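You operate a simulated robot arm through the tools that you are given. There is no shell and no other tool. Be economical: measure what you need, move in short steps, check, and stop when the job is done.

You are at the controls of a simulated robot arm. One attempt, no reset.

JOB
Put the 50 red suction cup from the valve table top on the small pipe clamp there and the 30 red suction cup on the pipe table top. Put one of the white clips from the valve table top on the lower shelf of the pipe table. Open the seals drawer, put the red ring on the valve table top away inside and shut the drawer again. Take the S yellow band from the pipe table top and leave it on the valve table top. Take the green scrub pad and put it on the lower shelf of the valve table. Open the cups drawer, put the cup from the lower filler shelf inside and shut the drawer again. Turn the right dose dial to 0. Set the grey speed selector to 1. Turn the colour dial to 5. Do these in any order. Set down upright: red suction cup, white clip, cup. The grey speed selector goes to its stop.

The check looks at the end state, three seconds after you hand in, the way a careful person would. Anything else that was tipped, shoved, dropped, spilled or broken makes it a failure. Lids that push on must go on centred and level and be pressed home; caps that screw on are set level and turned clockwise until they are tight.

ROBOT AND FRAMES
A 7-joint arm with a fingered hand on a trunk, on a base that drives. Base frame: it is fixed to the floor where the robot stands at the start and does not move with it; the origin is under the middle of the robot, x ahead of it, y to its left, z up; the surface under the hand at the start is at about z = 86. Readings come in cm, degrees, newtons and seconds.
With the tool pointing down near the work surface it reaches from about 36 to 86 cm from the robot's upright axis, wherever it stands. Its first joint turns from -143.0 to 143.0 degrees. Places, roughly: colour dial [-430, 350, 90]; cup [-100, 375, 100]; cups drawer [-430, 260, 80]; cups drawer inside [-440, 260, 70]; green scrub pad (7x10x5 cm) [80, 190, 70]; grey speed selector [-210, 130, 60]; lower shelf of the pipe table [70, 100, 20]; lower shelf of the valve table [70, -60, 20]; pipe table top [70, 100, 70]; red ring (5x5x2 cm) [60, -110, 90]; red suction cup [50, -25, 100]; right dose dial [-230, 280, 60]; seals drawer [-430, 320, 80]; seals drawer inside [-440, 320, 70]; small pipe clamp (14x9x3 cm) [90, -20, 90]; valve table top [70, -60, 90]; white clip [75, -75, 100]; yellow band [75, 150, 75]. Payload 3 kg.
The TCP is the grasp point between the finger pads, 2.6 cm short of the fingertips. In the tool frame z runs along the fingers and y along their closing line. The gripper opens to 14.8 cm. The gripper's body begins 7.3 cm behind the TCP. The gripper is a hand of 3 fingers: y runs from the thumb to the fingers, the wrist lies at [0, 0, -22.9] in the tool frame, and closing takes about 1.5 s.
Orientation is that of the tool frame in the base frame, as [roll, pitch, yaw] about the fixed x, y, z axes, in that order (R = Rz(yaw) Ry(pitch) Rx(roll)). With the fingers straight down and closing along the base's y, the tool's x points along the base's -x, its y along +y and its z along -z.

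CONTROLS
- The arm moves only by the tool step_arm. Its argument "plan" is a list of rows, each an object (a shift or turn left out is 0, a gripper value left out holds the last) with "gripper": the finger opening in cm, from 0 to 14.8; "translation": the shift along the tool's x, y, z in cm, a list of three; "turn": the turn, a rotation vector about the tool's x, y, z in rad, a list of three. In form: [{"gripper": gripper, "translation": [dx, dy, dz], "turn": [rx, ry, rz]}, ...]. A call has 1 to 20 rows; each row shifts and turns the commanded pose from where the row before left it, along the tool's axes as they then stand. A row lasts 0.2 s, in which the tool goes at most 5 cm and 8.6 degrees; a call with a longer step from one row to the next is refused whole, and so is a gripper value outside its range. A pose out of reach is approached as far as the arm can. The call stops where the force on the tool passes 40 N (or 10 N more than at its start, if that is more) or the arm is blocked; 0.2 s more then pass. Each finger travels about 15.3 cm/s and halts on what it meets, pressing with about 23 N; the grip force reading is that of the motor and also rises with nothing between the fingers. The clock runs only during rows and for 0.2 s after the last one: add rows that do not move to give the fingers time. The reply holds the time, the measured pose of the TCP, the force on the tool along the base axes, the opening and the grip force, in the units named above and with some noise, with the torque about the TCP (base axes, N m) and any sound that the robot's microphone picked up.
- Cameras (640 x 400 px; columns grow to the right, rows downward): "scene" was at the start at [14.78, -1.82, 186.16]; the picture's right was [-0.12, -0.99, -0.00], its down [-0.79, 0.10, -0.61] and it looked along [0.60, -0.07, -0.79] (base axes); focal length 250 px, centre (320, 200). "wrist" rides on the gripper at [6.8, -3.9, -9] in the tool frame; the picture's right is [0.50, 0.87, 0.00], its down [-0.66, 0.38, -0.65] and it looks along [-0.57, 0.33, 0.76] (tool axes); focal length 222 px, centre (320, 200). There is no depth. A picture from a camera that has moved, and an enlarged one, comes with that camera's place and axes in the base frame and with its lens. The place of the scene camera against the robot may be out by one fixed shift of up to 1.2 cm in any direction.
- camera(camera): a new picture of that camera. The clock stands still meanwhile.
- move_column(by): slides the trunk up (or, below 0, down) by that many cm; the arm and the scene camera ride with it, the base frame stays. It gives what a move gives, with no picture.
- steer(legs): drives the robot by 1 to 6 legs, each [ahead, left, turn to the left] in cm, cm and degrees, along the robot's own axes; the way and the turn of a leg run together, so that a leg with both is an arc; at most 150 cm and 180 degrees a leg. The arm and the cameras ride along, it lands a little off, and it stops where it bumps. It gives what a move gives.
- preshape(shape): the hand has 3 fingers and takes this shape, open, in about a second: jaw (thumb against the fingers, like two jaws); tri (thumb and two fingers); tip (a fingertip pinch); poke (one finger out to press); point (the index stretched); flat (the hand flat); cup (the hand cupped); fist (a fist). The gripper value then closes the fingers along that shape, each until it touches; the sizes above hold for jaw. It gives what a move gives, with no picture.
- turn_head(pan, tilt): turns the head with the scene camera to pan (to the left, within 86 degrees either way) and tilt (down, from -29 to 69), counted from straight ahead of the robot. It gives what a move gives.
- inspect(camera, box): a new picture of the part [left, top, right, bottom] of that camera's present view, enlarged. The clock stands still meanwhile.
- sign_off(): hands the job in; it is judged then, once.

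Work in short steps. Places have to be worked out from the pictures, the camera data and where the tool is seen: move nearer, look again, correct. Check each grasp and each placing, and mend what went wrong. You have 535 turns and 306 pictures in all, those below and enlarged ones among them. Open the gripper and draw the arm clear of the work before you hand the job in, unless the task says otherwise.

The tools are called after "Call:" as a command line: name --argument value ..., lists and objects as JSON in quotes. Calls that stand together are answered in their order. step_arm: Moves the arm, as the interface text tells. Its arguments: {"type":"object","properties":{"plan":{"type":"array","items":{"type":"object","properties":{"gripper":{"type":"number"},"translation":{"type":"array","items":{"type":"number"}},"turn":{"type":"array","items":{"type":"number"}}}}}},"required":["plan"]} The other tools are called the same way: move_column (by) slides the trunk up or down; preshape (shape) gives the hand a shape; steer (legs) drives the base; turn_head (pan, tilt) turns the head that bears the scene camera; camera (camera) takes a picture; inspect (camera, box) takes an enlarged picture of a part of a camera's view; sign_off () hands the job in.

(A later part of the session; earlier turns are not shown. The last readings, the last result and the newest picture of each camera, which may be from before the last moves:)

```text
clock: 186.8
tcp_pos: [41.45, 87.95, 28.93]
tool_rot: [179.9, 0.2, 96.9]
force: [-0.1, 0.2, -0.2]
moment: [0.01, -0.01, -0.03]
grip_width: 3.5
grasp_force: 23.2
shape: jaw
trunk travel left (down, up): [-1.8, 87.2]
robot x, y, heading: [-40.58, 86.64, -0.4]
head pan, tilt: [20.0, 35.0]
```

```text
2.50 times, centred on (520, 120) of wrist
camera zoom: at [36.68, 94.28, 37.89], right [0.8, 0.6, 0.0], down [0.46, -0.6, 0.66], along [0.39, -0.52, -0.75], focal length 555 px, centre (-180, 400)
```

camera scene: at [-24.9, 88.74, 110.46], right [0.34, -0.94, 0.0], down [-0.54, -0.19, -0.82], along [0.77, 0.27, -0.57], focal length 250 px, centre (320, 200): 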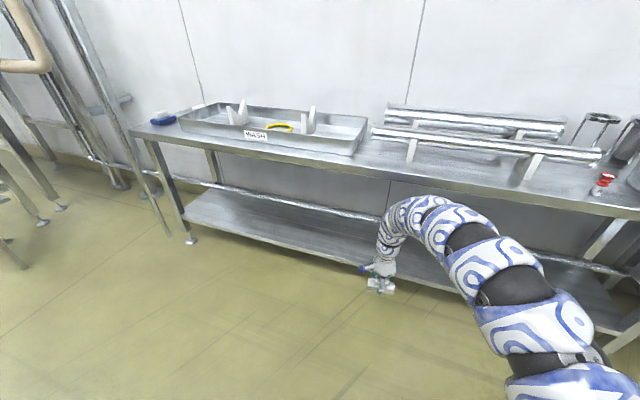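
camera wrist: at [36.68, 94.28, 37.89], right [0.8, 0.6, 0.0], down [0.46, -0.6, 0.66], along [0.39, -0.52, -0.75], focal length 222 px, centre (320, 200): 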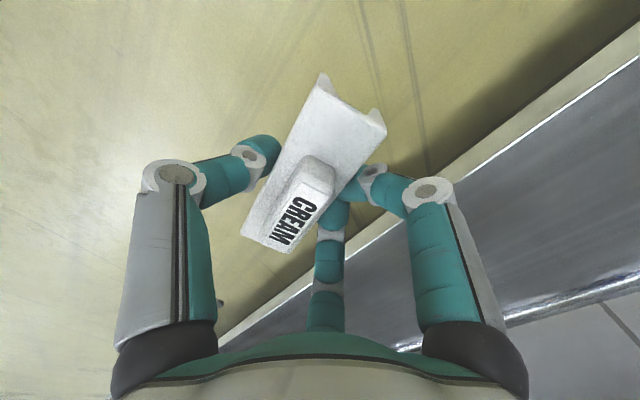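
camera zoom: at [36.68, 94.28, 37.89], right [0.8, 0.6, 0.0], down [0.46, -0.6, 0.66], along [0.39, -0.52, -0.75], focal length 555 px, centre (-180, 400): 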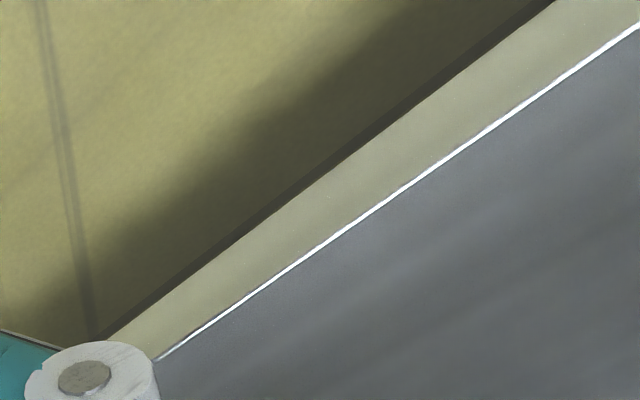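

The arm hump would come too close to the table top. I'll lean the tool back 25° (clip edge-tilted only slightly) to lower the arm; do it here in the open and look.

Call:
step_arm --plan '[{"turn": [0, 0, 0.12]}, {"turn": [-0.11, 0, 0]}, {"turn": [-0.11, 0, 0]}, {"turn": [-0.11, 0, 0]}, {"turn": [-0.106, 0, 0]}, {}]'

Call:
camera --camera "scene"

Call:
camera --camera "wrist"

```text
clock: 188.2
tcp_pos: [44.34, 88.84, 25.44]
tool_rot: [155.1, 0.1, 90.1]
force: [-0.4, -0.1, -0.3]
moment: [0.02, -0.02, -0.03]
grip_width: 3.53
grasp_force: 23.1
shape: jaw
out of reach, approached as far as the arm can: row 2, 3, 4, 5
trunk travel left (down, up): [-1.8, 87.2]
robot x, y, heading: [-40.81, 86.74, -0.5]
head pan, tilt: [20.0, 35.0]
```

```text
205 pictures are left
camera scene: at [-24.89, 88.74, 110.46], right [0.34, -0.94, 0.0], down [-0.54, -0.19, -0.82], along [0.77, 0.27, -0.57], focal length 250 px, centre (320, 200)
```

scene: 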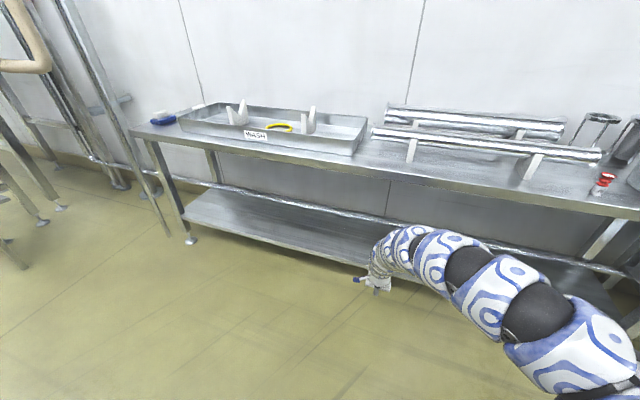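

```text
204 pictures are left
camera wrist: at [36.97, 95.73, 31.86], right [0.78, 0.5, 0.36], down [0.07, -0.65, 0.75], along [0.62, -0.57, -0.55], focal length 222 px, centre (320, 200)
```

wrist: 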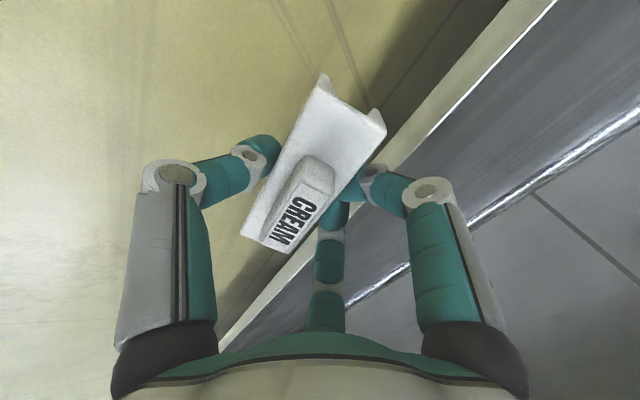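

Arm is now well below the table top. Shelf edge computed at x≈54.6, z≈21. Raise 5 cm, drive in 15 cm.

Call:
move_column --by 5

Call:
steer --legs '[[15, 0, 0]]'

Call:
camera --camera "scene"

Call:
camera --camera "wrist"

```text
clock: 189.2
tcp_pos: [44.38, 88.97, 30.38]
tool_rot: [155.0, 0.1, 90.1]
force: [-0.3, 0.4, -0.3]
moment: [-0.04, 0.01, 0.0]
grip_width: 3.52
grasp_force: 22.6
shape: jaw
trunk travel left (down, up): [-6.8, 82.2]
robot x, y, heading: [-40.58, 86.77, -0.5]
head pan, tilt: [20.0, 35.0]
```

```text
clock: 190.5
tcp_pos: [59.5, 88.73, 30.49]
tool_rot: [155.1, 0.2, 90.1]
force: [-1.0, 0.1, 0.1]
moment: [-0.02, -0.04, -0.01]
grip_width: 3.54
grasp_force: 23.2
shape: jaw
trunk travel left (down, up): [-6.8, 82.2]
robot x, y, heading: [-25.69, 86.51, -0.3]
head pan, tilt: [20.0, 35.0]
```

```text
203 pictures are left
camera scene: at [-9.82, 88.61, 115.46], right [0.33, -0.94, 0.0], down [-0.54, -0.19, -0.82], along [0.77, 0.27, -0.57], focal length 250 px, centre (320, 200)
```

scene: 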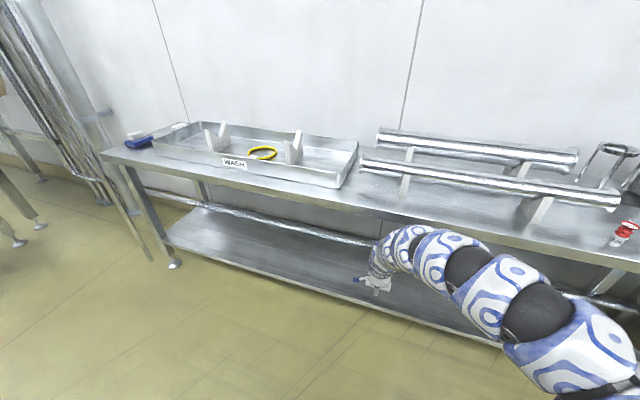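

```text
202 pictures are left
camera wrist: at [52.06, 95.59, 36.89], right [0.78, 0.5, 0.36], down [0.07, -0.65, 0.75], along [0.62, -0.57, -0.55], focal length 222 px, centre (320, 200)
```

wrist: 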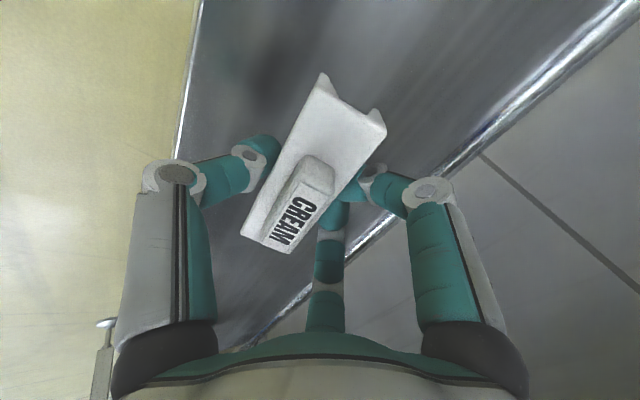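

Call:
move_column --by -4.5

Call:
camera --camera "wrist"

```text
clock: 191.4
tcp_pos: [59.55, 88.71, 26.05]
tool_rot: [155.0, 0.2, 90.1]
force: [-0.3, -1.3, 8.3]
moment: [-0.05, 0.12, 0.01]
grip_width: 3.52
grasp_force: 22.8
shape: jaw
trunk travel left (down, up): [-2.3, 86.7]
robot x, y, heading: [-25.55, 86.62, -0.6]
head pan, tilt: [20.0, 35.0]
```

```text
201 pictures are left
camera wrist: at [52.07, 95.59, 32.47], right [0.78, 0.5, 0.36], down [0.07, -0.65, 0.75], along [0.62, -0.57, -0.55], focal length 222 px, centre (320, 200)
```

wrist: 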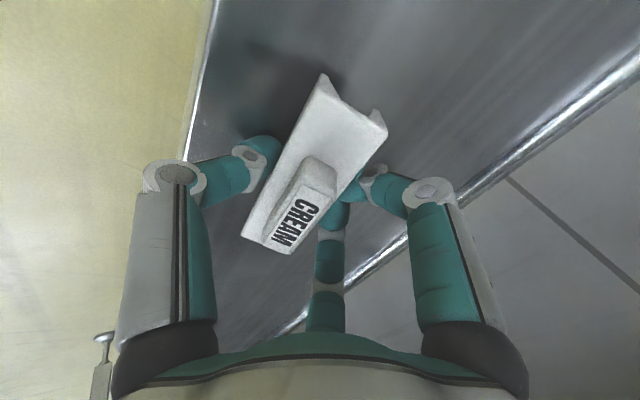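

Near edge touches the shelf. Release gently.

Call:
move_column --by 0.2

Call:
step_arm --plan '[{"gripper": 3.7}, {"gripper": 3.9}, {"gripper": 4.1}, {"gripper": 4.3}, {"gripper": 4.6}, {"gripper": 5}, {}]'

Call:
camera --camera "wrist"

```text
clock: 191.9
tcp_pos: [59.54, 88.82, 26.02]
tool_rot: [155.1, 0.3, 90.1]
force: [0.6, 0.5, -1.2]
moment: [-0.02, 0.04, 0.02]
grip_width: 3.51
grasp_force: 22.8
shape: jaw
trunk travel left (down, up): [-2.5, 86.5]
robot x, y, heading: [-25.35, 86.83, -0.5]
head pan, tilt: [20.0, 35.0]
```

```text
clock: 193.5
tcp_pos: [59.45, 88.85, 26.19]
tool_rot: [155.2, 0.2, 90.1]
force: [0.5, -0.1, -0.5]
moment: [-0.02, -0.01, -0.01]
grip_width: 5.01
grasp_force: 0.0
shape: jaw
trunk travel left (down, up): [-2.5, 86.5]
robot x, y, heading: [-25.51, 86.65, -0.5]
head pan, tilt: [20.0, 35.0]
```

```text
200 pictures are left
camera wrist: at [52.06, 95.59, 32.58], right [0.78, 0.5, 0.36], down [0.07, -0.65, 0.75], along [0.62, -0.57, -0.55], focal length 222 px, centre (320, 200)
```

wrist: 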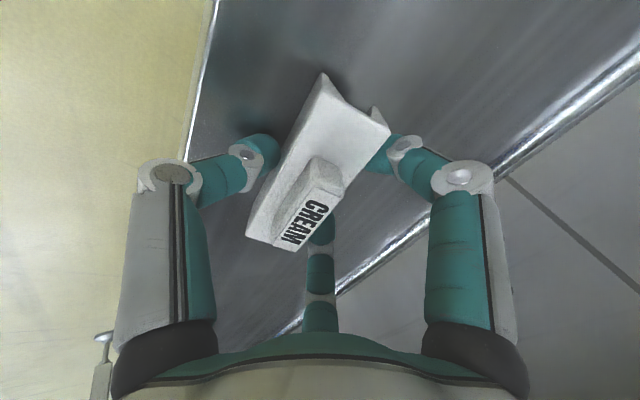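

Call:
step_arm --plan '[{"gripper": 6.5}, {"gripper": 8}, {"gripper": 10}, {}, {}]'

Call:
move_column --by 5

Call:
camera --camera "wrist"

```text
clock: 194.7
tcp_pos: [59.5, 88.72, 26.24]
tool_rot: [155.0, 0.2, 90.1]
force: [2.8, 0.8, 16.1]
moment: [0.01, 0.35, -0.01]
grip_width: 8.76
grasp_force: 0.0
shape: jaw
trunk travel left (down, up): [-2.5, 86.5]
robot x, y, heading: [-25.59, 86.39, -0.6]
head pan, tilt: [20.0, 35.0]
```

```text
clock: 195.6
tcp_pos: [59.44, 88.71, 31.1]
tool_rot: [155.1, 0.3, 90.0]
force: [0.7, 0.2, -0.6]
moment: [0.0, -0.01, -0.01]
grip_width: 9.95
grasp_force: 0.1
shape: jaw
trunk travel left (down, up): [-7.5, 81.5]
robot x, y, heading: [-25.52, 86.62, -0.2]
head pan, tilt: [20.0, 35.0]
```

```text
199 pictures are left
camera wrist: at [52.04, 95.58, 37.56], right [0.78, 0.5, 0.36], down [0.07, -0.65, 0.75], along [0.62, -0.57, -0.55], focal length 222 px, centre (320, 200)
```

wrist: 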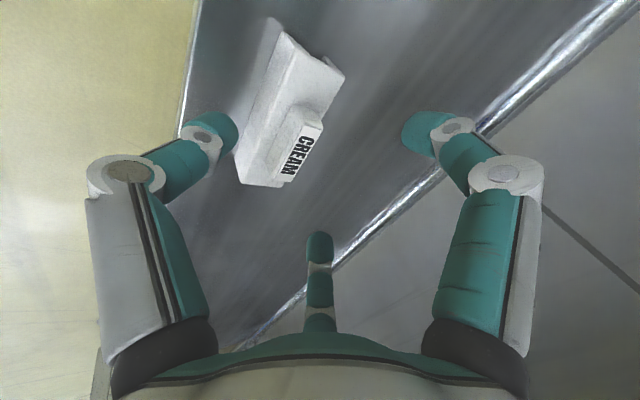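

The clip sits flat on the shelf, label up. Back out and verify with the scene camera.

Call:
steer --legs '[[-25, 0, 0]]'

Call:
camera --camera "scene"

```text
clock: 197.5
tcp_pos: [34.33, 88.6, 31.04]
tool_rot: [155.2, 0.3, 89.8]
force: [-0.4, 0.2, 0.1]
moment: [-0.01, -0.03, -0.02]
grip_width: 9.97
grasp_force: 0.0
shape: jaw
trunk travel left (down, up): [-7.5, 81.5]
robot x, y, heading: [-50.74, 86.59, -0.9]
head pan, tilt: [20.0, 35.0]
```

```text
198 pictures are left
camera scene: at [-34.89, 88.79, 116.16], right [0.33, -0.94, 0.0], down [-0.54, -0.19, -0.82], along [0.77, 0.27, -0.57], focal length 250 px, centre (320, 200)
```

scene: 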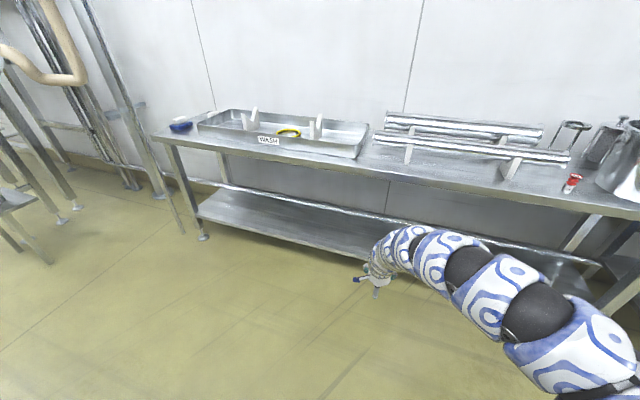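

Next the scrub pad's destination: drive over to inspect the valve table's lower shelf while the trunk is low.

Call:
steer --legs '[[-8, 0, 0], [0, -130, 0]]'

Call:
turn_head --pan 0 --tilt 35

Call:
camera --camera "scene"

Call:
camera --camera "wrist"

```text
clock: 204.7
tcp_pos: [24.08, -43.61, 31.04]
tool_rot: [155.0, 0.2, 89.4]
force: [0.6, -0.3, 0.4]
moment: [-0.01, -0.04, -0.03]
grip_width: 9.96
grasp_force: 0.1
shape: jaw
trunk travel left (down, up): [-7.5, 81.5]
robot x, y, heading: [-61.09, -44.31, -1.0]
head pan, tilt: [20.0, 35.0]
```

```text
clock: 205.5
tcp_pos: [24.22, -43.53, 31.04]
tool_rot: [155.2, 0.3, 89.3]
force: [-0.2, 0.3, 0.2]
moment: [0.02, -0.04, 0.01]
grip_width: 9.97
grasp_force: 0.0
shape: jaw
trunk travel left (down, up): [-7.5, 81.5]
robot x, y, heading: [-60.87, -44.79, -1.1]
head pan, tilt: [0.0, 35.0]
```

```text
197 pictures are left
camera scene: at [-44.6, -45.82, 116.16], right [-0.02, -1.0, 0.0], down [-0.57, 0.01, -0.82], along [0.82, -0.02, -0.57], focal length 250 px, centre (320, 200)
```

scene: 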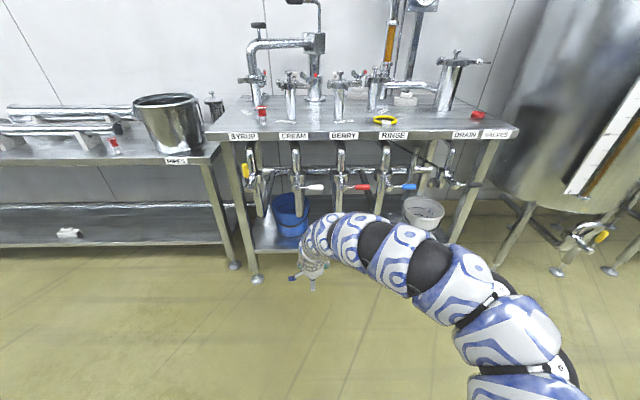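

```text
196 pictures are left
camera wrist: at [16.88, -36.67, 37.58], right [0.79, 0.49, 0.36], down [0.06, -0.65, 0.75], along [0.61, -0.58, -0.55], focal length 222 px, centre (320, 200)
```

wrist: 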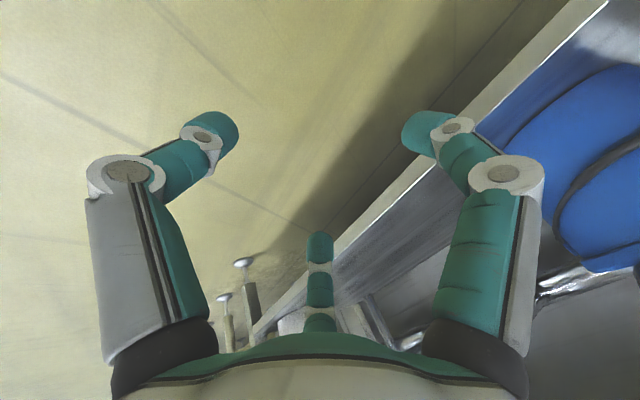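

Call:
steer --legs '[[0, -45, 0]]'

Call:
turn_head --pan 15 --tilt 35

Call:
inspect --camera "scene" --box '[160, 120, 400, 300]'

```text
clock: 208.3
tcp_pos: [23.17, -89.18, 31.15]
tool_rot: [155.1, 0.3, 89.0]
force: [-0.1, 0.5, -0.2]
moment: [0.04, 0.01, 0.03]
grip_width: 9.99
grasp_force: 0.0
shape: jaw
trunk travel left (down, up): [-7.5, 81.5]
robot x, y, heading: [-61.38, -89.62, -1.5]
head pan, tilt: [0.0, 35.0]
```

```text
clock: 209.0
tcp_pos: [22.98, -89.13, 31.12]
tool_rot: [155.1, 0.3, 88.9]
force: [0.7, 0.2, 0.3]
moment: [-0.02, 0.01, 0.0]
grip_width: 9.98
grasp_force: 0.1
shape: jaw
trunk travel left (down, up): [-7.5, 81.5]
robot x, y, heading: [-62.26, -89.4, -1.6]
head pan, tilt: [15.0, 35.0]
```

```text
2.22 times, centred on (280, 210) of scene
camera zoom: at [-45.95, -88.67, 116.16], right [0.23, -0.97, 0.0], down [-0.56, -0.13, -0.82], along [0.8, 0.19, -0.57], focal length 556 px, centre (409, 178)
```

zoom: 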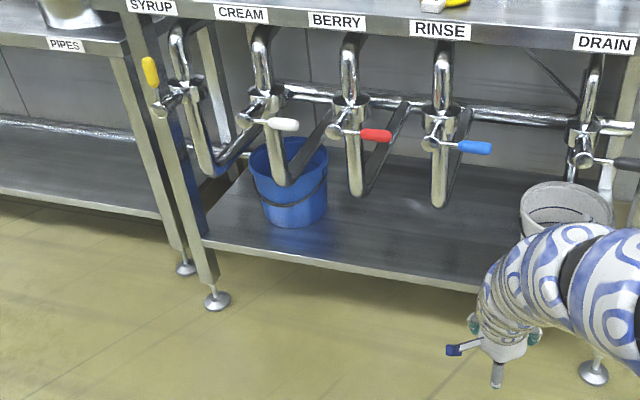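

Clip is seen fine on the pipe table's lower shelf. The free spot for the pad is around (52,-82) between Rinse outlet and white bucket. Now go fetch the pad.

Call:
steer --legs '[[0, 138, 0.7], [0, 138, 0.7]]'

Call:
move_column --by 40

Call:
move_column --by 20

Call:
step_arm --plan '[{"turn": [0, 0, -0.121]}, {"turn": [0, 0, -0.121]}, {"turn": [0, 0, -0.121]}, {"turn": [0, 0, -0.121]}, {"turn": [0, 0, -0.121]}, {"turn": [0, 0, -0.121]}, {"turn": [0, 0, -0.121]}, {"turn": [0, 0, -0.121]}, {"turn": [0, 0, -0.121]}, {"turn": [0, 0, -0.121]}, {"turn": [0, 0, -0.121]}, {"turn": [0, 0, -0.121]}, {"turn": [0, 0, -0.121]}, {"turn": [0, -0.09, 0]}, {"turn": [0, -0.09, 0]}, {}]'

Call:
camera --camera "wrist"

```text
clock: 222.4
tcp_pos: [23.27, 191.84, 31.08]
tool_rot: [155.1, 0.1, 92.9]
force: [-0.5, 0.1, -0.3]
moment: [0.03, 0.01, 0.0]
grip_width: 9.99
grasp_force: 0.0
shape: jaw
trunk travel left (down, up): [-7.5, 81.5]
robot x, y, heading: [-61.39, 185.55, 2.5]
head pan, tilt: [15.0, 35.0]
```

```text
clock: 226.2
tcp_pos: [23.27, 192.01, 70.98]
tool_rot: [155.1, 0.2, 92.9]
force: [-0.2, -0.3, 0.0]
moment: [-0.01, -0.01, -0.01]
grip_width: 9.96
grasp_force: 0.1
shape: jaw
trunk travel left (down, up): [-47.5, 41.5]
robot x, y, heading: [-61.57, 185.95, 2.7]
head pan, tilt: [15.0, 35.0]
```

```text
clock: 228.4
tcp_pos: [23.31, 191.96, 91.04]
tool_rot: [155.0, 0.2, 93.0]
force: [-0.1, 0.2, 0.1]
moment: [0.03, 0.02, 0.01]
grip_width: 9.95
grasp_force: 0.1
shape: jaw
trunk travel left (down, up): [-67.5, 21.5]
robot x, y, heading: [-61.52, 186.02, 2.2]
head pan, tilt: [15.0, 35.0]
```

```text
clock: 231.8
tcp_pos: [24.07, 193.27, 91.35]
tool_rot: [-179.7, 32.4, -176.8]
force: [0.0, 0.9, 0.2]
moment: [-0.03, 0.01, -0.01]
grip_width: 10.0
grasp_force: 0.1
shape: jaw
out of reach, approached as far as the arm can: row 14, 15
trunk travel left (down, up): [-67.5, 21.5]
robot x, y, heading: [-61.39, 185.36, 2.6]
head pan, tilt: [15.0, 35.0]
```

```text
194 pictures are left
camera wrist: at [13.75, 188.87, 95.37], right [-0.47, 0.84, -0.27], down [0.18, 0.39, 0.9], along [0.86, 0.37, -0.34], focal length 222 px, centre (320, 200)
```

wrist: 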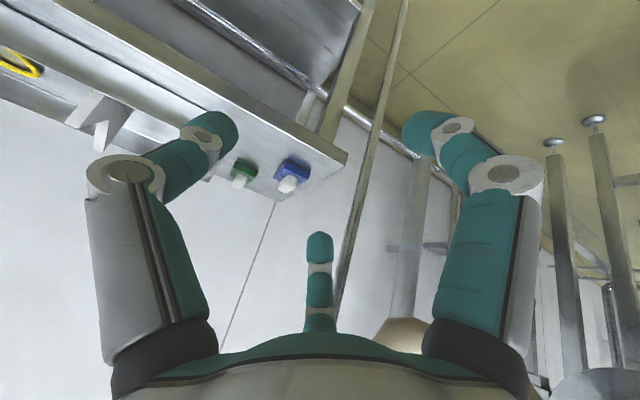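

Call:
steer --legs '[[34, -4, -2.5]]'

Call:
camera --camera "wrist"

Call:
turn_head --pan 20 --tilt 45

Call:
camera --camera "scene"

```text
clock: 234.0
tcp_pos: [58.02, 186.93, 91.38]
tool_rot: [-179.5, 32.3, -178.9]
force: [-0.8, 0.3, -0.4]
moment: [0.01, 0.01, 0.03]
grip_width: 9.99
grasp_force: 0.1
shape: jaw
trunk travel left (down, up): [-67.5, 21.5]
robot x, y, heading: [-27.51, 181.96, 0.4]
head pan, tilt: [15.0, 35.0]
```

```text
193 pictures are left
camera wrist: at [47.52, 182.95, 95.32], right [-0.44, 0.86, -0.27], down [0.2, 0.39, 0.9], along [0.88, 0.34, -0.34], focal length 222 px, centre (320, 200)
```

wrist: 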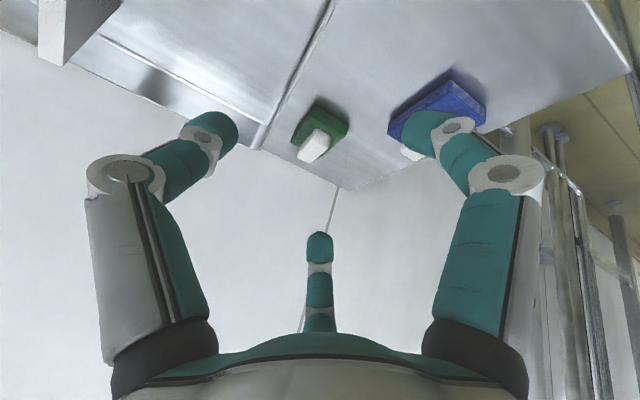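

```text
clock: 234.7
tcp_pos: [58.03, 186.87, 91.45]
tool_rot: [-179.6, 32.3, -178.9]
force: [0.8, 0.2, 0.6]
moment: [0.02, 0.01, 0.04]
grip_width: 9.98
grasp_force: 0.0
shape: jaw
trunk travel left (down, up): [-67.5, 21.5]
robot x, y, heading: [-27.89, 182.26, 0.3]
head pan, tilt: [20.0, 45.0]
```

```text
192 pictures are left
camera scene: at [-12.79, 184.39, 174.68], right [0.35, -0.94, 0.0], down [-0.66, -0.25, -0.71], along [0.66, 0.25, -0.71], focal length 250 px, centre (320, 200)
```

scene: 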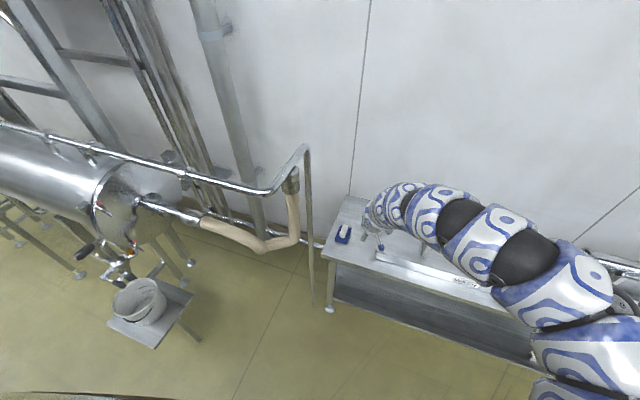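

Call:
inspect --camera "wrist" --box '[270, 80, 370, 180]'

```text
4.00 times, centred on (320, 130) of wrist
camera zoom: at [47.48, 182.96, 95.36], right [-0.44, 0.86, -0.27], down [0.2, 0.39, 0.9], along [0.88, 0.34, -0.34], focal length 888 px, centre (320, 480)
```

zoom: 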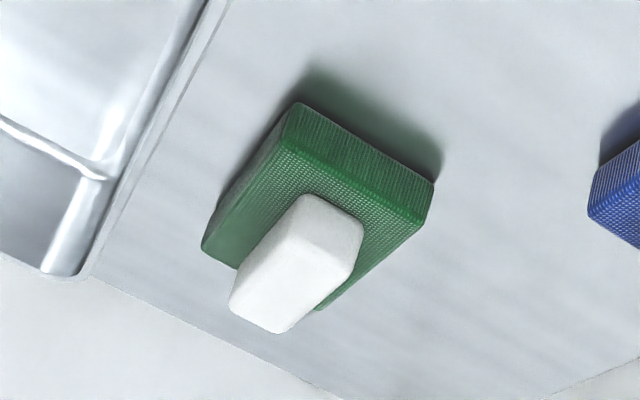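

Pad centre ≈(77.5,190.9), handle ~5×3×3 on top, aligned with x. I'll grip the handle with a vertical hand, and lean later as with the clip. Straighten and drive closer.

Call:
step_arm --plan '[{"gripper": 9, "turn": [0, 0.115, 0]}, {"turn": [0, 0.115, 0]}, {"turn": [0, 0.115, 0]}, {"turn": [0, 0.115, 0]}, {"turn": [0, 0.104, 0]}, {}]'

Call:
steer --legs '[[21, 2, 0]]'

Call:
camera --camera "wrist"

```text
clock: 236.1
tcp_pos: [57.87, 186.95, 91.39]
tool_rot: [-179.8, 0.0, -179.1]
force: [-0.3, 0.2, -0.1]
moment: [0.01, 0.0, 0.01]
grip_width: 9.04
grasp_force: 0.0
shape: jaw
trunk travel left (down, up): [-67.5, 21.5]
robot x, y, heading: [-27.64, 182.45, 0.5]
head pan, tilt: [20.0, 45.0]
```

```text
clock: 237.8
tcp_pos: [79.01, 189.07, 91.31]
tool_rot: [-179.8, 0.0, -179.1]
force: [-0.3, 0.4, -0.6]
moment: [0.01, 0.0, -0.02]
grip_width: 9.03
grasp_force: 0.0
shape: jaw
trunk travel left (down, up): [-67.5, 21.5]
robot x, y, heading: [-6.81, 184.36, 0.6]
head pan, tilt: [20.0, 45.0]
```

```text
190 pictures are left
camera wrist: at [72.29, 185.22, 100.28], right [-0.51, 0.86, 0.0], down [0.65, 0.39, 0.65], along [0.56, 0.33, -0.76], focal length 222 px, centre (320, 200)
```

wrist: 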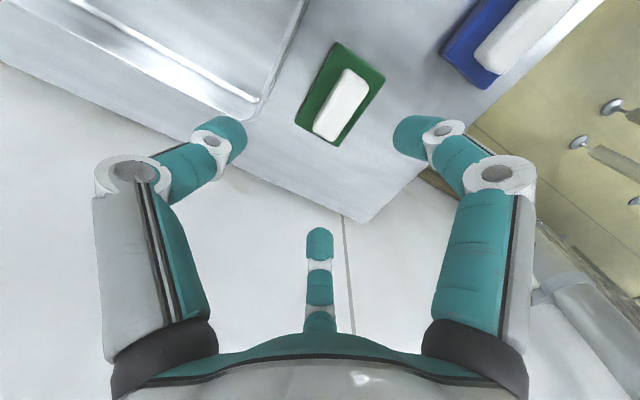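

Call:
step_arm --plan '[{"translation": [1.6, 2.0, 0], "turn": [0, 0, 0.09]}, {}]'

Call:
move_column --by -10

Call:
camera --camera "wrist"

```text
clock: 238.3
tcp_pos: [77.4, 191.05, 91.29]
tool_rot: [-179.6, 0.0, 175.6]
force: [-0.2, 0.2, -0.2]
moment: [-0.01, -0.01, 0.0]
grip_width: 9.02
grasp_force: 0.0
shape: jaw
trunk travel left (down, up): [-67.5, 21.5]
robot x, y, heading: [-6.73, 184.71, 0.3]
head pan, tilt: [20.0, 45.0]
```

```text
clock: 239.7
tcp_pos: [77.41, 191.07, 81.38]
tool_rot: [-179.7, 0.0, 175.8]
force: [0.9, -0.4, -0.3]
moment: [0.0, 0.01, -0.01]
grip_width: 9.05
grasp_force: 0.1
shape: jaw
trunk travel left (down, up): [-57.5, 31.5]
robot x, y, heading: [-6.6, 184.71, 0.5]
head pan, tilt: [20.0, 45.0]
```

```text
189 pictures are left
camera wrist: at [70.26, 187.79, 90.36], right [-0.43, 0.9, -0.01], down [0.68, 0.33, 0.65], along [0.59, 0.28, -0.76], focal length 222 px, centre (320, 200)
```

wrist: 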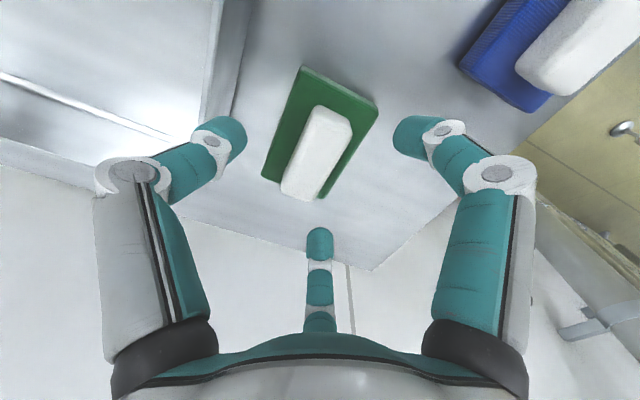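

Call:
step_arm --plan '[{"gripper": 7, "translation": [0.4, 0, 0]}, {}, {}]'

Call:
move_column --by -4

Call:
camera --camera "wrist"

```text
clock: 240.5
tcp_pos: [76.95, 191.13, 81.27]
tool_rot: [-179.7, 0.1, 175.8]
force: [0.5, -0.2, 0.1]
moment: [-0.01, 0.0, 0.03]
grip_width: 7.07
grasp_force: 0.0
shape: jaw
trunk travel left (down, up): [-57.5, 31.5]
robot x, y, heading: [-6.9, 184.74, 0.1]
head pan, tilt: [20.0, 45.0]
```

```text
clock: 241.3
tcp_pos: [76.98, 191.06, 77.27]
tool_rot: [-179.6, 0.1, 175.7]
force: [-0.3, -0.8, -0.1]
moment: [0.01, 0.01, -0.02]
grip_width: 7.04
grasp_force: 0.0
shape: jaw
trunk travel left (down, up): [-53.5, 35.5]
robot x, y, heading: [-6.95, 184.57, 0.1]
head pan, tilt: [20.0, 45.0]
```

```text
188 pictures are left
camera wrist: at [69.85, 187.83, 86.33], right [-0.43, 0.9, -0.01], down [0.68, 0.33, 0.65], along [0.59, 0.28, -0.76], focal length 222 px, centre (320, 200)
```

wrist: 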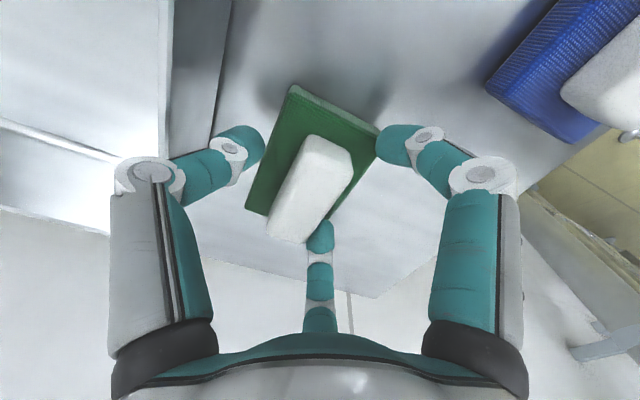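

Call:
step_arm --plan '[{"gripper": 5.5}, {"gripper": 4}, {"gripper": 3}, {"gripper": 1.5}, {}, {}, {}]'

Call:
camera --camera "wrist"

```text
clock: 242.9
tcp_pos: [77.0, 191.19, 77.36]
tool_rot: [-179.7, 0.1, 175.6]
force: [0.7, -0.4, 2.0]
moment: [-0.11, -0.01, 0.01]
grip_width: 3.02
grasp_force: 23.0
shape: jaw
trunk travel left (down, up): [-53.5, 35.5]
robot x, y, heading: [-7.19, 184.58, 0.3]
head pan, tilt: [20.0, 45.0]
```

```text
187 pictures are left
camera wrist: at [69.85, 187.82, 86.33], right [-0.43, 0.9, -0.01], down [0.68, 0.33, 0.65], along [0.59, 0.28, -0.76], focal length 222 px, centre (320, 200)
```

wrist: 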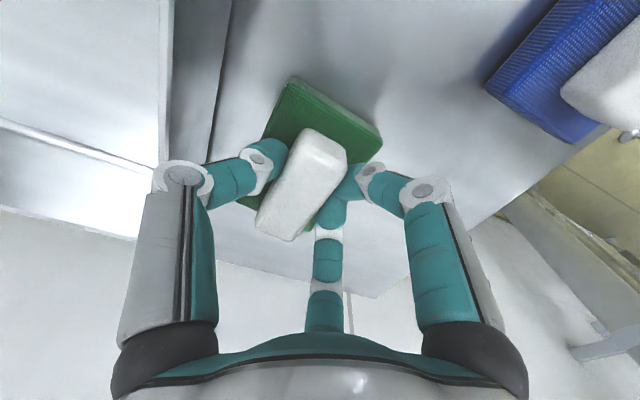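

Handle gripped (3.0 cm). Lift and check.

Call:
move_column --by 12

Call:
camera --camera "wrist"

```text
clock: 244.4
tcp_pos: [77.06, 191.16, 89.29]
tool_rot: [-179.7, 0.0, 175.8]
force: [-0.7, -0.7, -0.8]
moment: [0.0, 0.0, -0.01]
grip_width: 3.01
grasp_force: 22.5
shape: jaw
trunk travel left (down, up): [-65.5, 23.5]
robot x, y, heading: [-6.8, 184.42, 0.5]
head pan, tilt: [20.0, 45.0]
```

```text
186 pictures are left
camera wrist: at [69.87, 187.82, 98.3], right [-0.43, 0.9, -0.01], down [0.68, 0.33, 0.65], along [0.59, 0.28, -0.76], focal length 222 px, centre (320, 200)
```

wrist: 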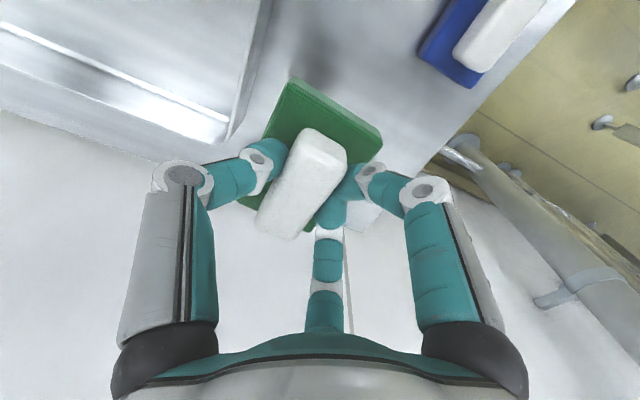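

Pad held. Back out and carry to the valve table (staying clear), rotating the hand en route.

Call:
steer --legs '[[-55, 0, -0.5], [0, -136, 0], [0, -136, 0]]'

Call:
step_arm --plan '[{"turn": [0, 0, 0.121]}, {"turn": [0, 0, 0.121]}, {"turn": [0, 0, 0.121]}, {"turn": [0, 0, 0.121]}, {"turn": [0, 0, 0.121]}, {"turn": [0, 0, 0.121]}, {"turn": [0, 0, 0.121]}, {"turn": [0, 0, 0.121]}, {"turn": [0, 0, 0.121]}, {"turn": [0, 0, 0.121]}, {"turn": [0, 0, 0.121]}, {"turn": [0, 0, 0.121]}, {}]'

Call:
camera --camera "wrist"

```text
clock: 260.3
tcp_pos: [23.71, -79.81, 89.43]
tool_rot: [-179.7, 0.0, 176.2]
force: [-1.0, -0.5, -0.7]
moment: [0.01, 0.01, 0.02]
grip_width: 2.99
grasp_force: 22.6
shape: jaw
trunk travel left (down, up): [-65.5, 23.5]
robot x, y, heading: [-59.96, -87.15, 0.7]
head pan, tilt: [20.0, 45.0]
```

```text
clock: 263.1
tcp_pos: [23.67, -79.91, 89.16]
tool_rot: [-179.9, 0.3, 93.0]
force: [0.8, 1.0, -0.3]
moment: [0.01, 0.01, -0.02]
grip_width: 2.97
grasp_force: 22.7
shape: jaw
trunk travel left (down, up): [-65.5, 23.5]
robot x, y, heading: [-59.91, -86.84, 0.8]
head pan, tilt: [20.0, 45.0]
```

```text
185 pictures are left
camera wrist: at [19.38, -73.16, 98.25], right [0.84, 0.54, 0.0], down [0.41, -0.63, 0.66], along [0.36, -0.55, -0.75], focal length 222 px, centre (320, 200)
```

wrist: 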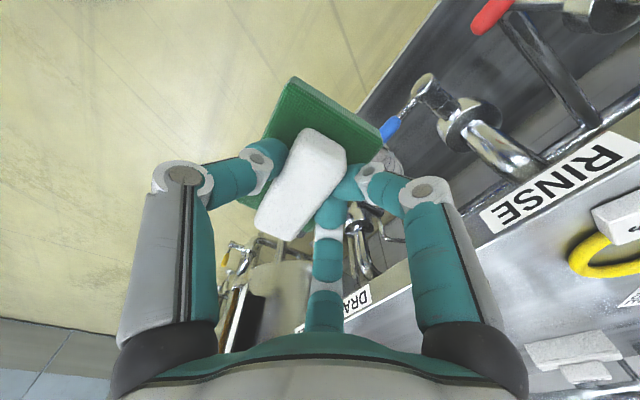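

Call:
steer --legs '[[-6, -2, -0.7]]'

Call:
move_column --by -40

Call:
move_column --by -18

Call:
step_arm --plan '[{"turn": [-0.11, 0, 0]}, {"turn": [-0.11, 0, 0]}, {"turn": [-0.11, 0, 0]}, {"turn": [-0.106, 0, 0]}, {}]'

Call:
turn_head --pan 15 --tilt 30

Call:
camera --camera "scene"

Call:
camera --camera "wrist"

```text
clock: 264.1
tcp_pos: [17.65, -82.9, 89.43]
tool_rot: [-180.0, 0.4, 92.2]
force: [0.0, -0.4, -0.1]
moment: [-0.01, -0.07, 0.03]
grip_width: 3.0
grasp_force: 23.0
shape: jaw
trunk travel left (down, up): [-65.5, 23.5]
robot x, y, heading: [-66.22, -89.09, -0.1]
head pan, tilt: [20.0, 45.0]
```

```text
clock: 267.9
tcp_pos: [17.8, -82.93, 49.3]
tool_rot: [-179.9, 0.2, 92.4]
force: [-0.4, -0.2, -0.4]
moment: [0.04, -0.01, -0.01]
grip_width: 2.99
grasp_force: 23.3
shape: jaw
trunk travel left (down, up): [-25.5, 63.5]
robot x, y, heading: [-65.96, -89.39, -0.3]
head pan, tilt: [20.0, 45.0]
```

```text
clock: 269.9
tcp_pos: [17.7, -82.92, 31.33]
tool_rot: [-180.0, 0.3, 92.3]
force: [0.5, 0.3, -0.5]
moment: [0.03, 0.02, 0.0]
grip_width: 2.98
grasp_force: 22.8
shape: jaw
trunk travel left (down, up): [-7.5, 81.5]
robot x, y, heading: [-66.02, -89.2, 0.1]
head pan, tilt: [20.0, 45.0]
```

```text
clock: 271.1
tcp_pos: [17.88, -82.98, 31.05]
tool_rot: [154.9, 0.3, 92.2]
force: [-0.1, 0.0, -0.6]
moment: [0.0, 0.01, 0.0]
grip_width: 2.95
grasp_force: 23.1
shape: jaw
trunk travel left (down, up): [-7.5, 81.5]
robot x, y, heading: [-65.78, -89.26, -0.3]
head pan, tilt: [20.0, 45.0]
```

```text
clock: 271.9
tcp_pos: [17.9, -82.89, 31.15]
tool_rot: [155.1, 0.3, 92.3]
force: [0.0, -0.5, -0.6]
moment: [0.0, -0.01, 0.02]
grip_width: 2.97
grasp_force: 22.9
shape: jaw
trunk travel left (down, up): [-7.5, 81.5]
robot x, y, heading: [-66.29, -88.75, -0.1]
head pan, tilt: [15.0, 30.0]
```

```text
184 pictures are left
camera scene: at [-49.91, -87.64, 116.93], right [0.26, -0.97, 0.0], down [-0.48, -0.13, -0.87], along [0.84, 0.22, -0.5], focal length 250 px, centre (320, 200)
```

scene: 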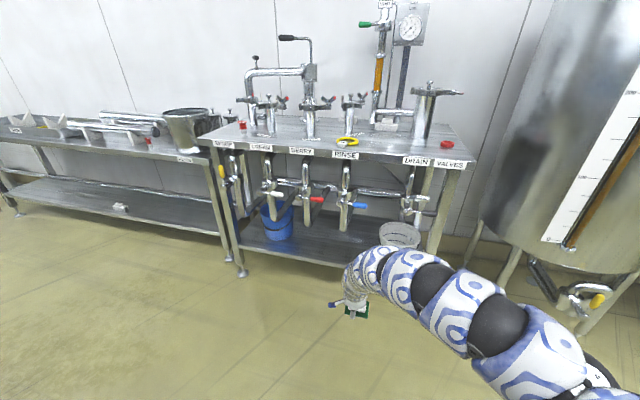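

```text
183 pictures are left
camera wrist: at [10.25, -76.41, 37.58], right [0.76, 0.53, 0.36], down [0.09, -0.65, 0.76], along [0.64, -0.54, -0.54], focal length 222 px, centre (320, 200)
```

wrist: 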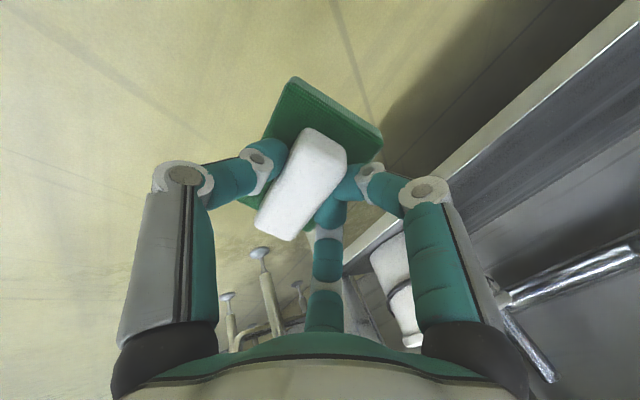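

Handles hang at (37.5,-80.5,63); I'll place the pad right at the shelf's front edge around y=-88, leaning 35° to keep the wrist low. Set lean and height.

Call:
step_arm --plan '[{"turn": [-0.09, 0, 0]}, {"turn": [-0.085, 0, 0]}, {}]'

Call:
move_column --by 5

Call:
steer --legs '[[12, -5, 0]]'

Call:
camera --camera "scene"

Call:
camera --camera "wrist"

```text
clock: 272.7
tcp_pos: [18.71, -81.99, 31.42]
tool_rot: [147.6, 0.4, 92.3]
force: [0.8, 0.1, -1.6]
moment: [0.0, -0.01, -0.04]
grip_width: 2.97
grasp_force: 23.2
shape: jaw
out of reach, approached as far as the arm can: row 1, 2
trunk travel left (down, up): [-7.5, 81.5]
robot x, y, heading: [-66.07, -89.41, -0.1]
head pan, tilt: [15.0, 30.0]
```

```text
clock: 273.6
tcp_pos: [18.65, -82.02, 36.34]
tool_rot: [147.7, 0.5, 92.3]
force: [-0.7, -0.4, 0.0]
moment: [0.01, 0.01, -0.04]
grip_width: 2.95
grasp_force: 22.6
shape: jaw
trunk travel left (down, up): [-12.5, 76.5]
robot x, y, heading: [-65.93, -88.98, 0.0]
head pan, tilt: [15.0, 30.0]
```

```text
clock: 274.9
tcp_pos: [30.85, -86.96, 36.41]
tool_rot: [147.6, 0.5, 92.3]
force: [0.7, 0.1, 0.3]
moment: [0.0, 0.03, 0.0]
grip_width: 2.94
grasp_force: 23.3
shape: jaw
trunk travel left (down, up): [-12.5, 76.5]
robot x, y, heading: [-53.62, -94.01, 0.2]
head pan, tilt: [15.0, 30.0]
```

```text
182 pictures are left
camera scene: at [-37.7, -92.65, 121.94], right [0.26, -0.97, 0.0], down [-0.48, -0.13, -0.87], along [0.84, 0.23, -0.5], focal length 250 px, centre (320, 200)
```

scene: 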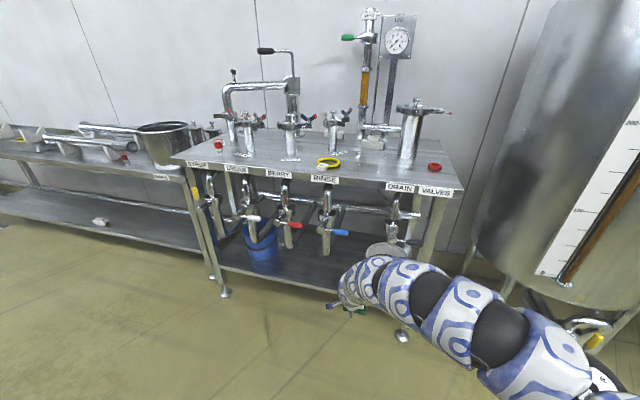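

```text
181 pictures are left
camera wrist: at [22.49, -80.44, 41.83], right [0.71, 0.53, 0.46], down [0.0, -0.65, 0.76], along [0.7, -0.54, -0.46], focal length 222 px, centre (320, 200)
```

wrist: 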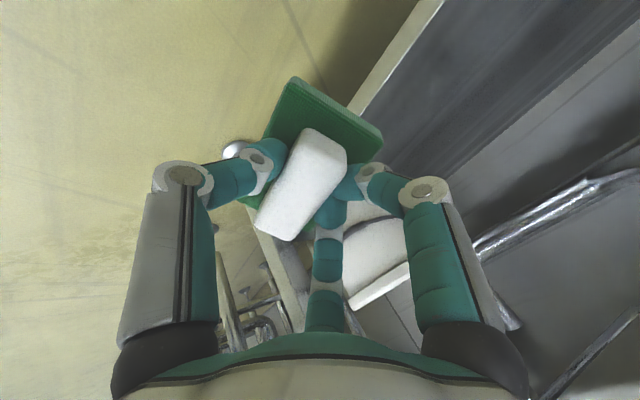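

Call:
inspect --camera "scene" --box '[280, 170, 460, 320]'

```text
2.67 times, centred on (370, 245) of scene
camera zoom: at [-37.7, -92.65, 121.94], right [0.26, -0.97, 0.0], down [-0.48, -0.13, -0.87], along [0.84, 0.23, -0.5], focal length 667 px, centre (187, 80)
```

zoom: 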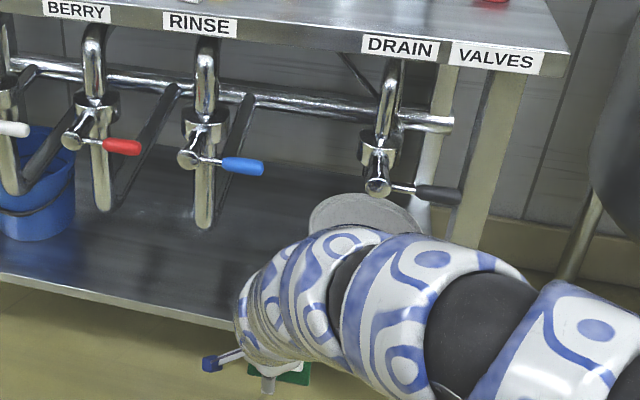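

The arm would graze the Drain valve from this side. I back off, shift the robot left so the arm comes straight in, and lower the trunk further to flatten the arm.

Call:
steer --legs '[[-12, 0, 0], [0, 30, 0]]'

Call:
step_arm --plan '[{"translation": [-4, 0, 0]}, {"translation": [-4, 0, 0]}, {"translation": [-4, 0, 0]}, {"translation": [-4, 0, 0]}, {"translation": [-4, 0, 0]}, {"translation": [-4, 0, 0]}, {"translation": [-4, 0, 0]}, {"translation": [-2, 0, 0]}, {}]'

Call:
camera --camera "scene"

```text
clock: 277.8
tcp_pos: [18.8, -56.82, 36.48]
tool_rot: [147.7, 0.4, 92.9]
force: [-0.6, 0.5, 0.1]
moment: [0.0, -0.01, 0.02]
grip_width: 2.94
grasp_force: 22.9
shape: jaw
trunk travel left (down, up): [-12.5, 76.5]
robot x, y, heading: [-65.83, -64.87, 0.9]
head pan, tilt: [15.0, 30.0]
```

```text
clock: 279.8
tcp_pos: [24.66, -82.62, 36.45]
tool_rot: [147.7, 0.4, 92.9]
force: [0.0, -0.3, -0.5]
moment: [0.02, 0.02, 0.02]
grip_width: 2.94
grasp_force: 23.5
shape: jaw
out of reach, approached as far as the arm can: row 1, 2, 3, 4, 5, 6
trunk travel left (down, up): [-12.5, 76.5]
robot x, y, heading: [-65.76, -64.53, 0.3]
head pan, tilt: [15.0, 30.0]
```

```text
179 pictures are left
camera scene: at [-49.8, -63.23, 121.94], right [0.27, -0.96, 0.0], down [-0.48, -0.13, -0.87], along [0.83, 0.23, -0.5], focal length 250 px, centre (320, 200)
```

scene: 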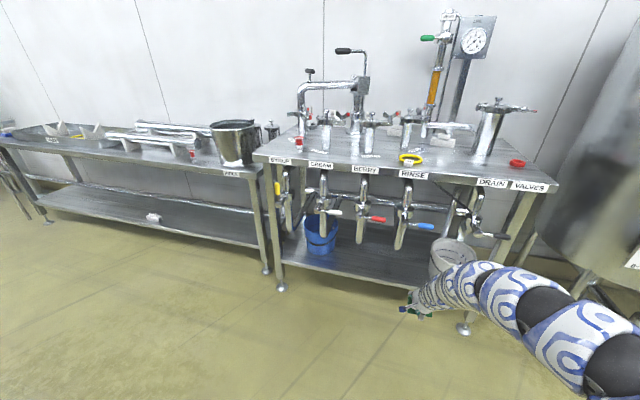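

Increase the lean to ~47° so that the wrist stays below/in front of the valves; return the robot to the earlier lateral position.

Call:
steer --legs '[[-4, -30, 0]]'

Call:
step_arm --plan '[{"translation": [4, 0, 0], "turn": [-0.1, 0, 0]}, {"translation": [4, 0, 0], "turn": [-0.1, 0, 0]}, {"translation": [4, 0, 0], "turn": [-0.05, 0, 0]}, {"translation": [4, 0, 0]}, {"translation": [4, 0, 0]}, {"translation": [4, 0, 0]}, {}]'

Call:
camera --camera "scene"

Call:
camera --camera "wrist"

```text
clock: 281.8
tcp_pos: [21.07, -112.53, 36.46]
tool_rot: [147.7, 0.4, 93.0]
force: [0.4, 0.3, -0.3]
moment: [0.03, 0.04, 0.01]
grip_width: 2.96
grasp_force: 23.0
shape: jaw
trunk travel left (down, up): [-12.5, 76.5]
robot x, y, heading: [-69.63, -95.05, 0.7]
head pan, tilt: [15.0, 30.0]
```

```text
clock: 283.4
tcp_pos: [22.76, -91.39, 37.86]
tool_rot: [139.3, 1.2, 92.4]
force: [-0.4, 0.7, -0.8]
moment: [0.02, 0.03, 0.01]
grip_width: 2.97
grasp_force: 23.4
shape: jaw
out of reach, approached as far as the arm can: row 1, 2
trunk travel left (down, up): [-12.5, 76.5]
robot x, y, heading: [-69.27, -95.21, 0.8]
head pan, tilt: [15.0, 30.0]
```

```text
178 pictures are left
camera scene: at [-53.45, -93.38, 121.94], right [0.27, -0.96, 0.0], down [-0.48, -0.14, -0.87], along [0.83, 0.24, -0.5], focal length 250 px, centre (320, 200)
```

scene: 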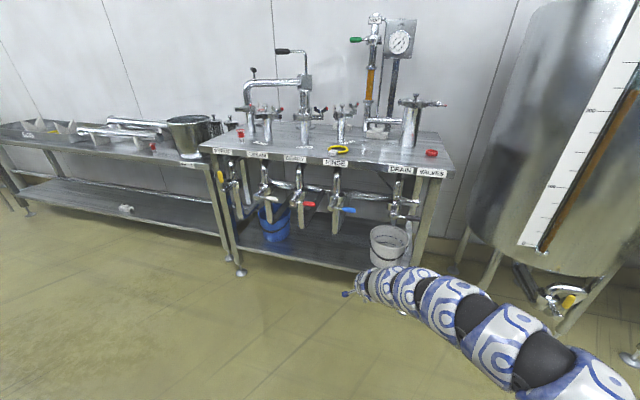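

```text
177 pictures are left
camera wrist: at [13.62, -84.99, 41.96], right [0.64, 0.54, 0.55], down [-0.11, -0.64, 0.76], along [0.76, -0.54, -0.35], focal length 222 px, centre (320, 200)
```

wrist: 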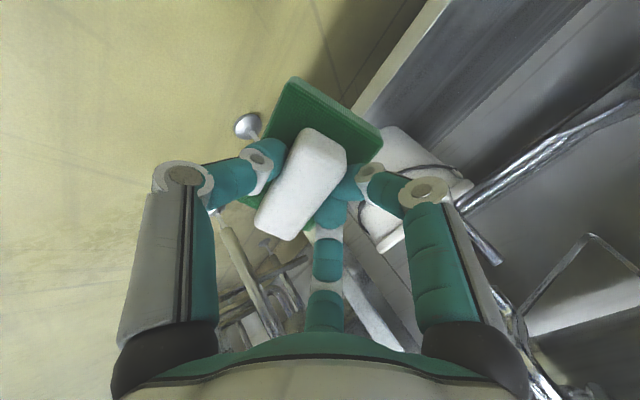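

Now the arm is low. Enter: forward 20, left 4, slightly lowered.

Call:
move_column --by -2

Call:
steer --legs '[[13, 4.5, -0.8]]'

Call:
camera --camera "wrist"

Call:
camera --camera "scene"

```text
clock: 284.1
tcp_pos: [22.89, -91.47, 35.75]
tool_rot: [139.3, 1.2, 92.3]
force: [0.2, 0.4, 0.2]
moment: [0.02, -0.01, -0.01]
grip_width: 2.97
grasp_force: 23.4
shape: jaw
trunk travel left (down, up): [-10.5, 78.5]
robot x, y, heading: [-69.49, -94.89, 0.7]
head pan, tilt: [15.0, 30.0]
```

```text
clock: 285.4
tcp_pos: [36.04, -87.98, 35.87]
tool_rot: [139.3, 1.2, 91.8]
force: [0.3, -1.0, -1.5]
moment: [0.01, -0.01, 0.0]
grip_width: 2.98
grasp_force: 22.9
shape: jaw
trunk travel left (down, up): [-10.5, 78.5]
robot x, y, heading: [-56.37, -90.22, 0.4]
head pan, tilt: [15.0, 30.0]
```

```text
176 pictures are left
camera wrist: at [26.88, -81.29, 40.0], right [0.64, 0.53, 0.55], down [-0.12, -0.64, 0.76], along [0.76, -0.55, -0.35], focal length 222 px, centre (320, 200)
```

wrist: 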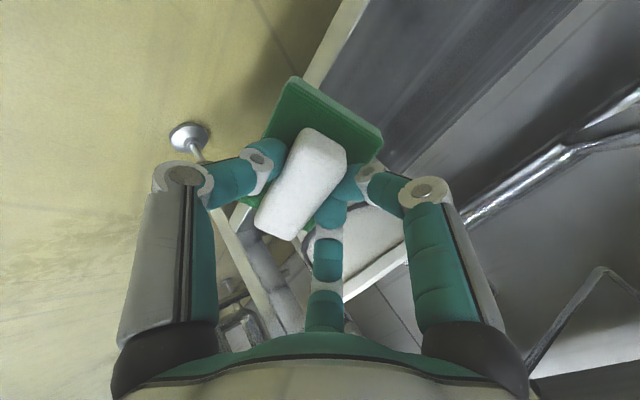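

```text
175 pictures are left
camera scene: at [-40.29, -88.88, 119.94], right [0.26, -0.97, 0.0], down [-0.48, -0.13, -0.87], along [0.84, 0.23, -0.5], focal length 250 px, centre (320, 200)
```

scene: 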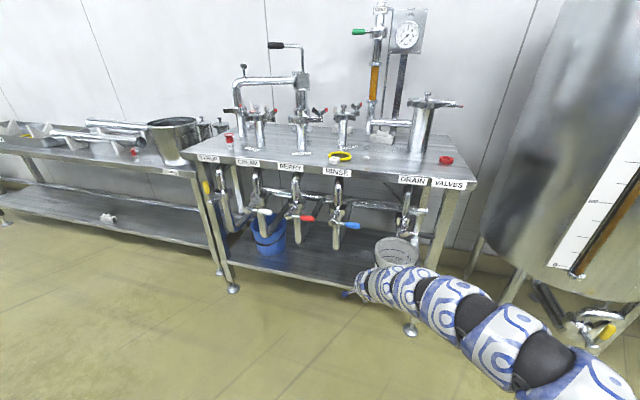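

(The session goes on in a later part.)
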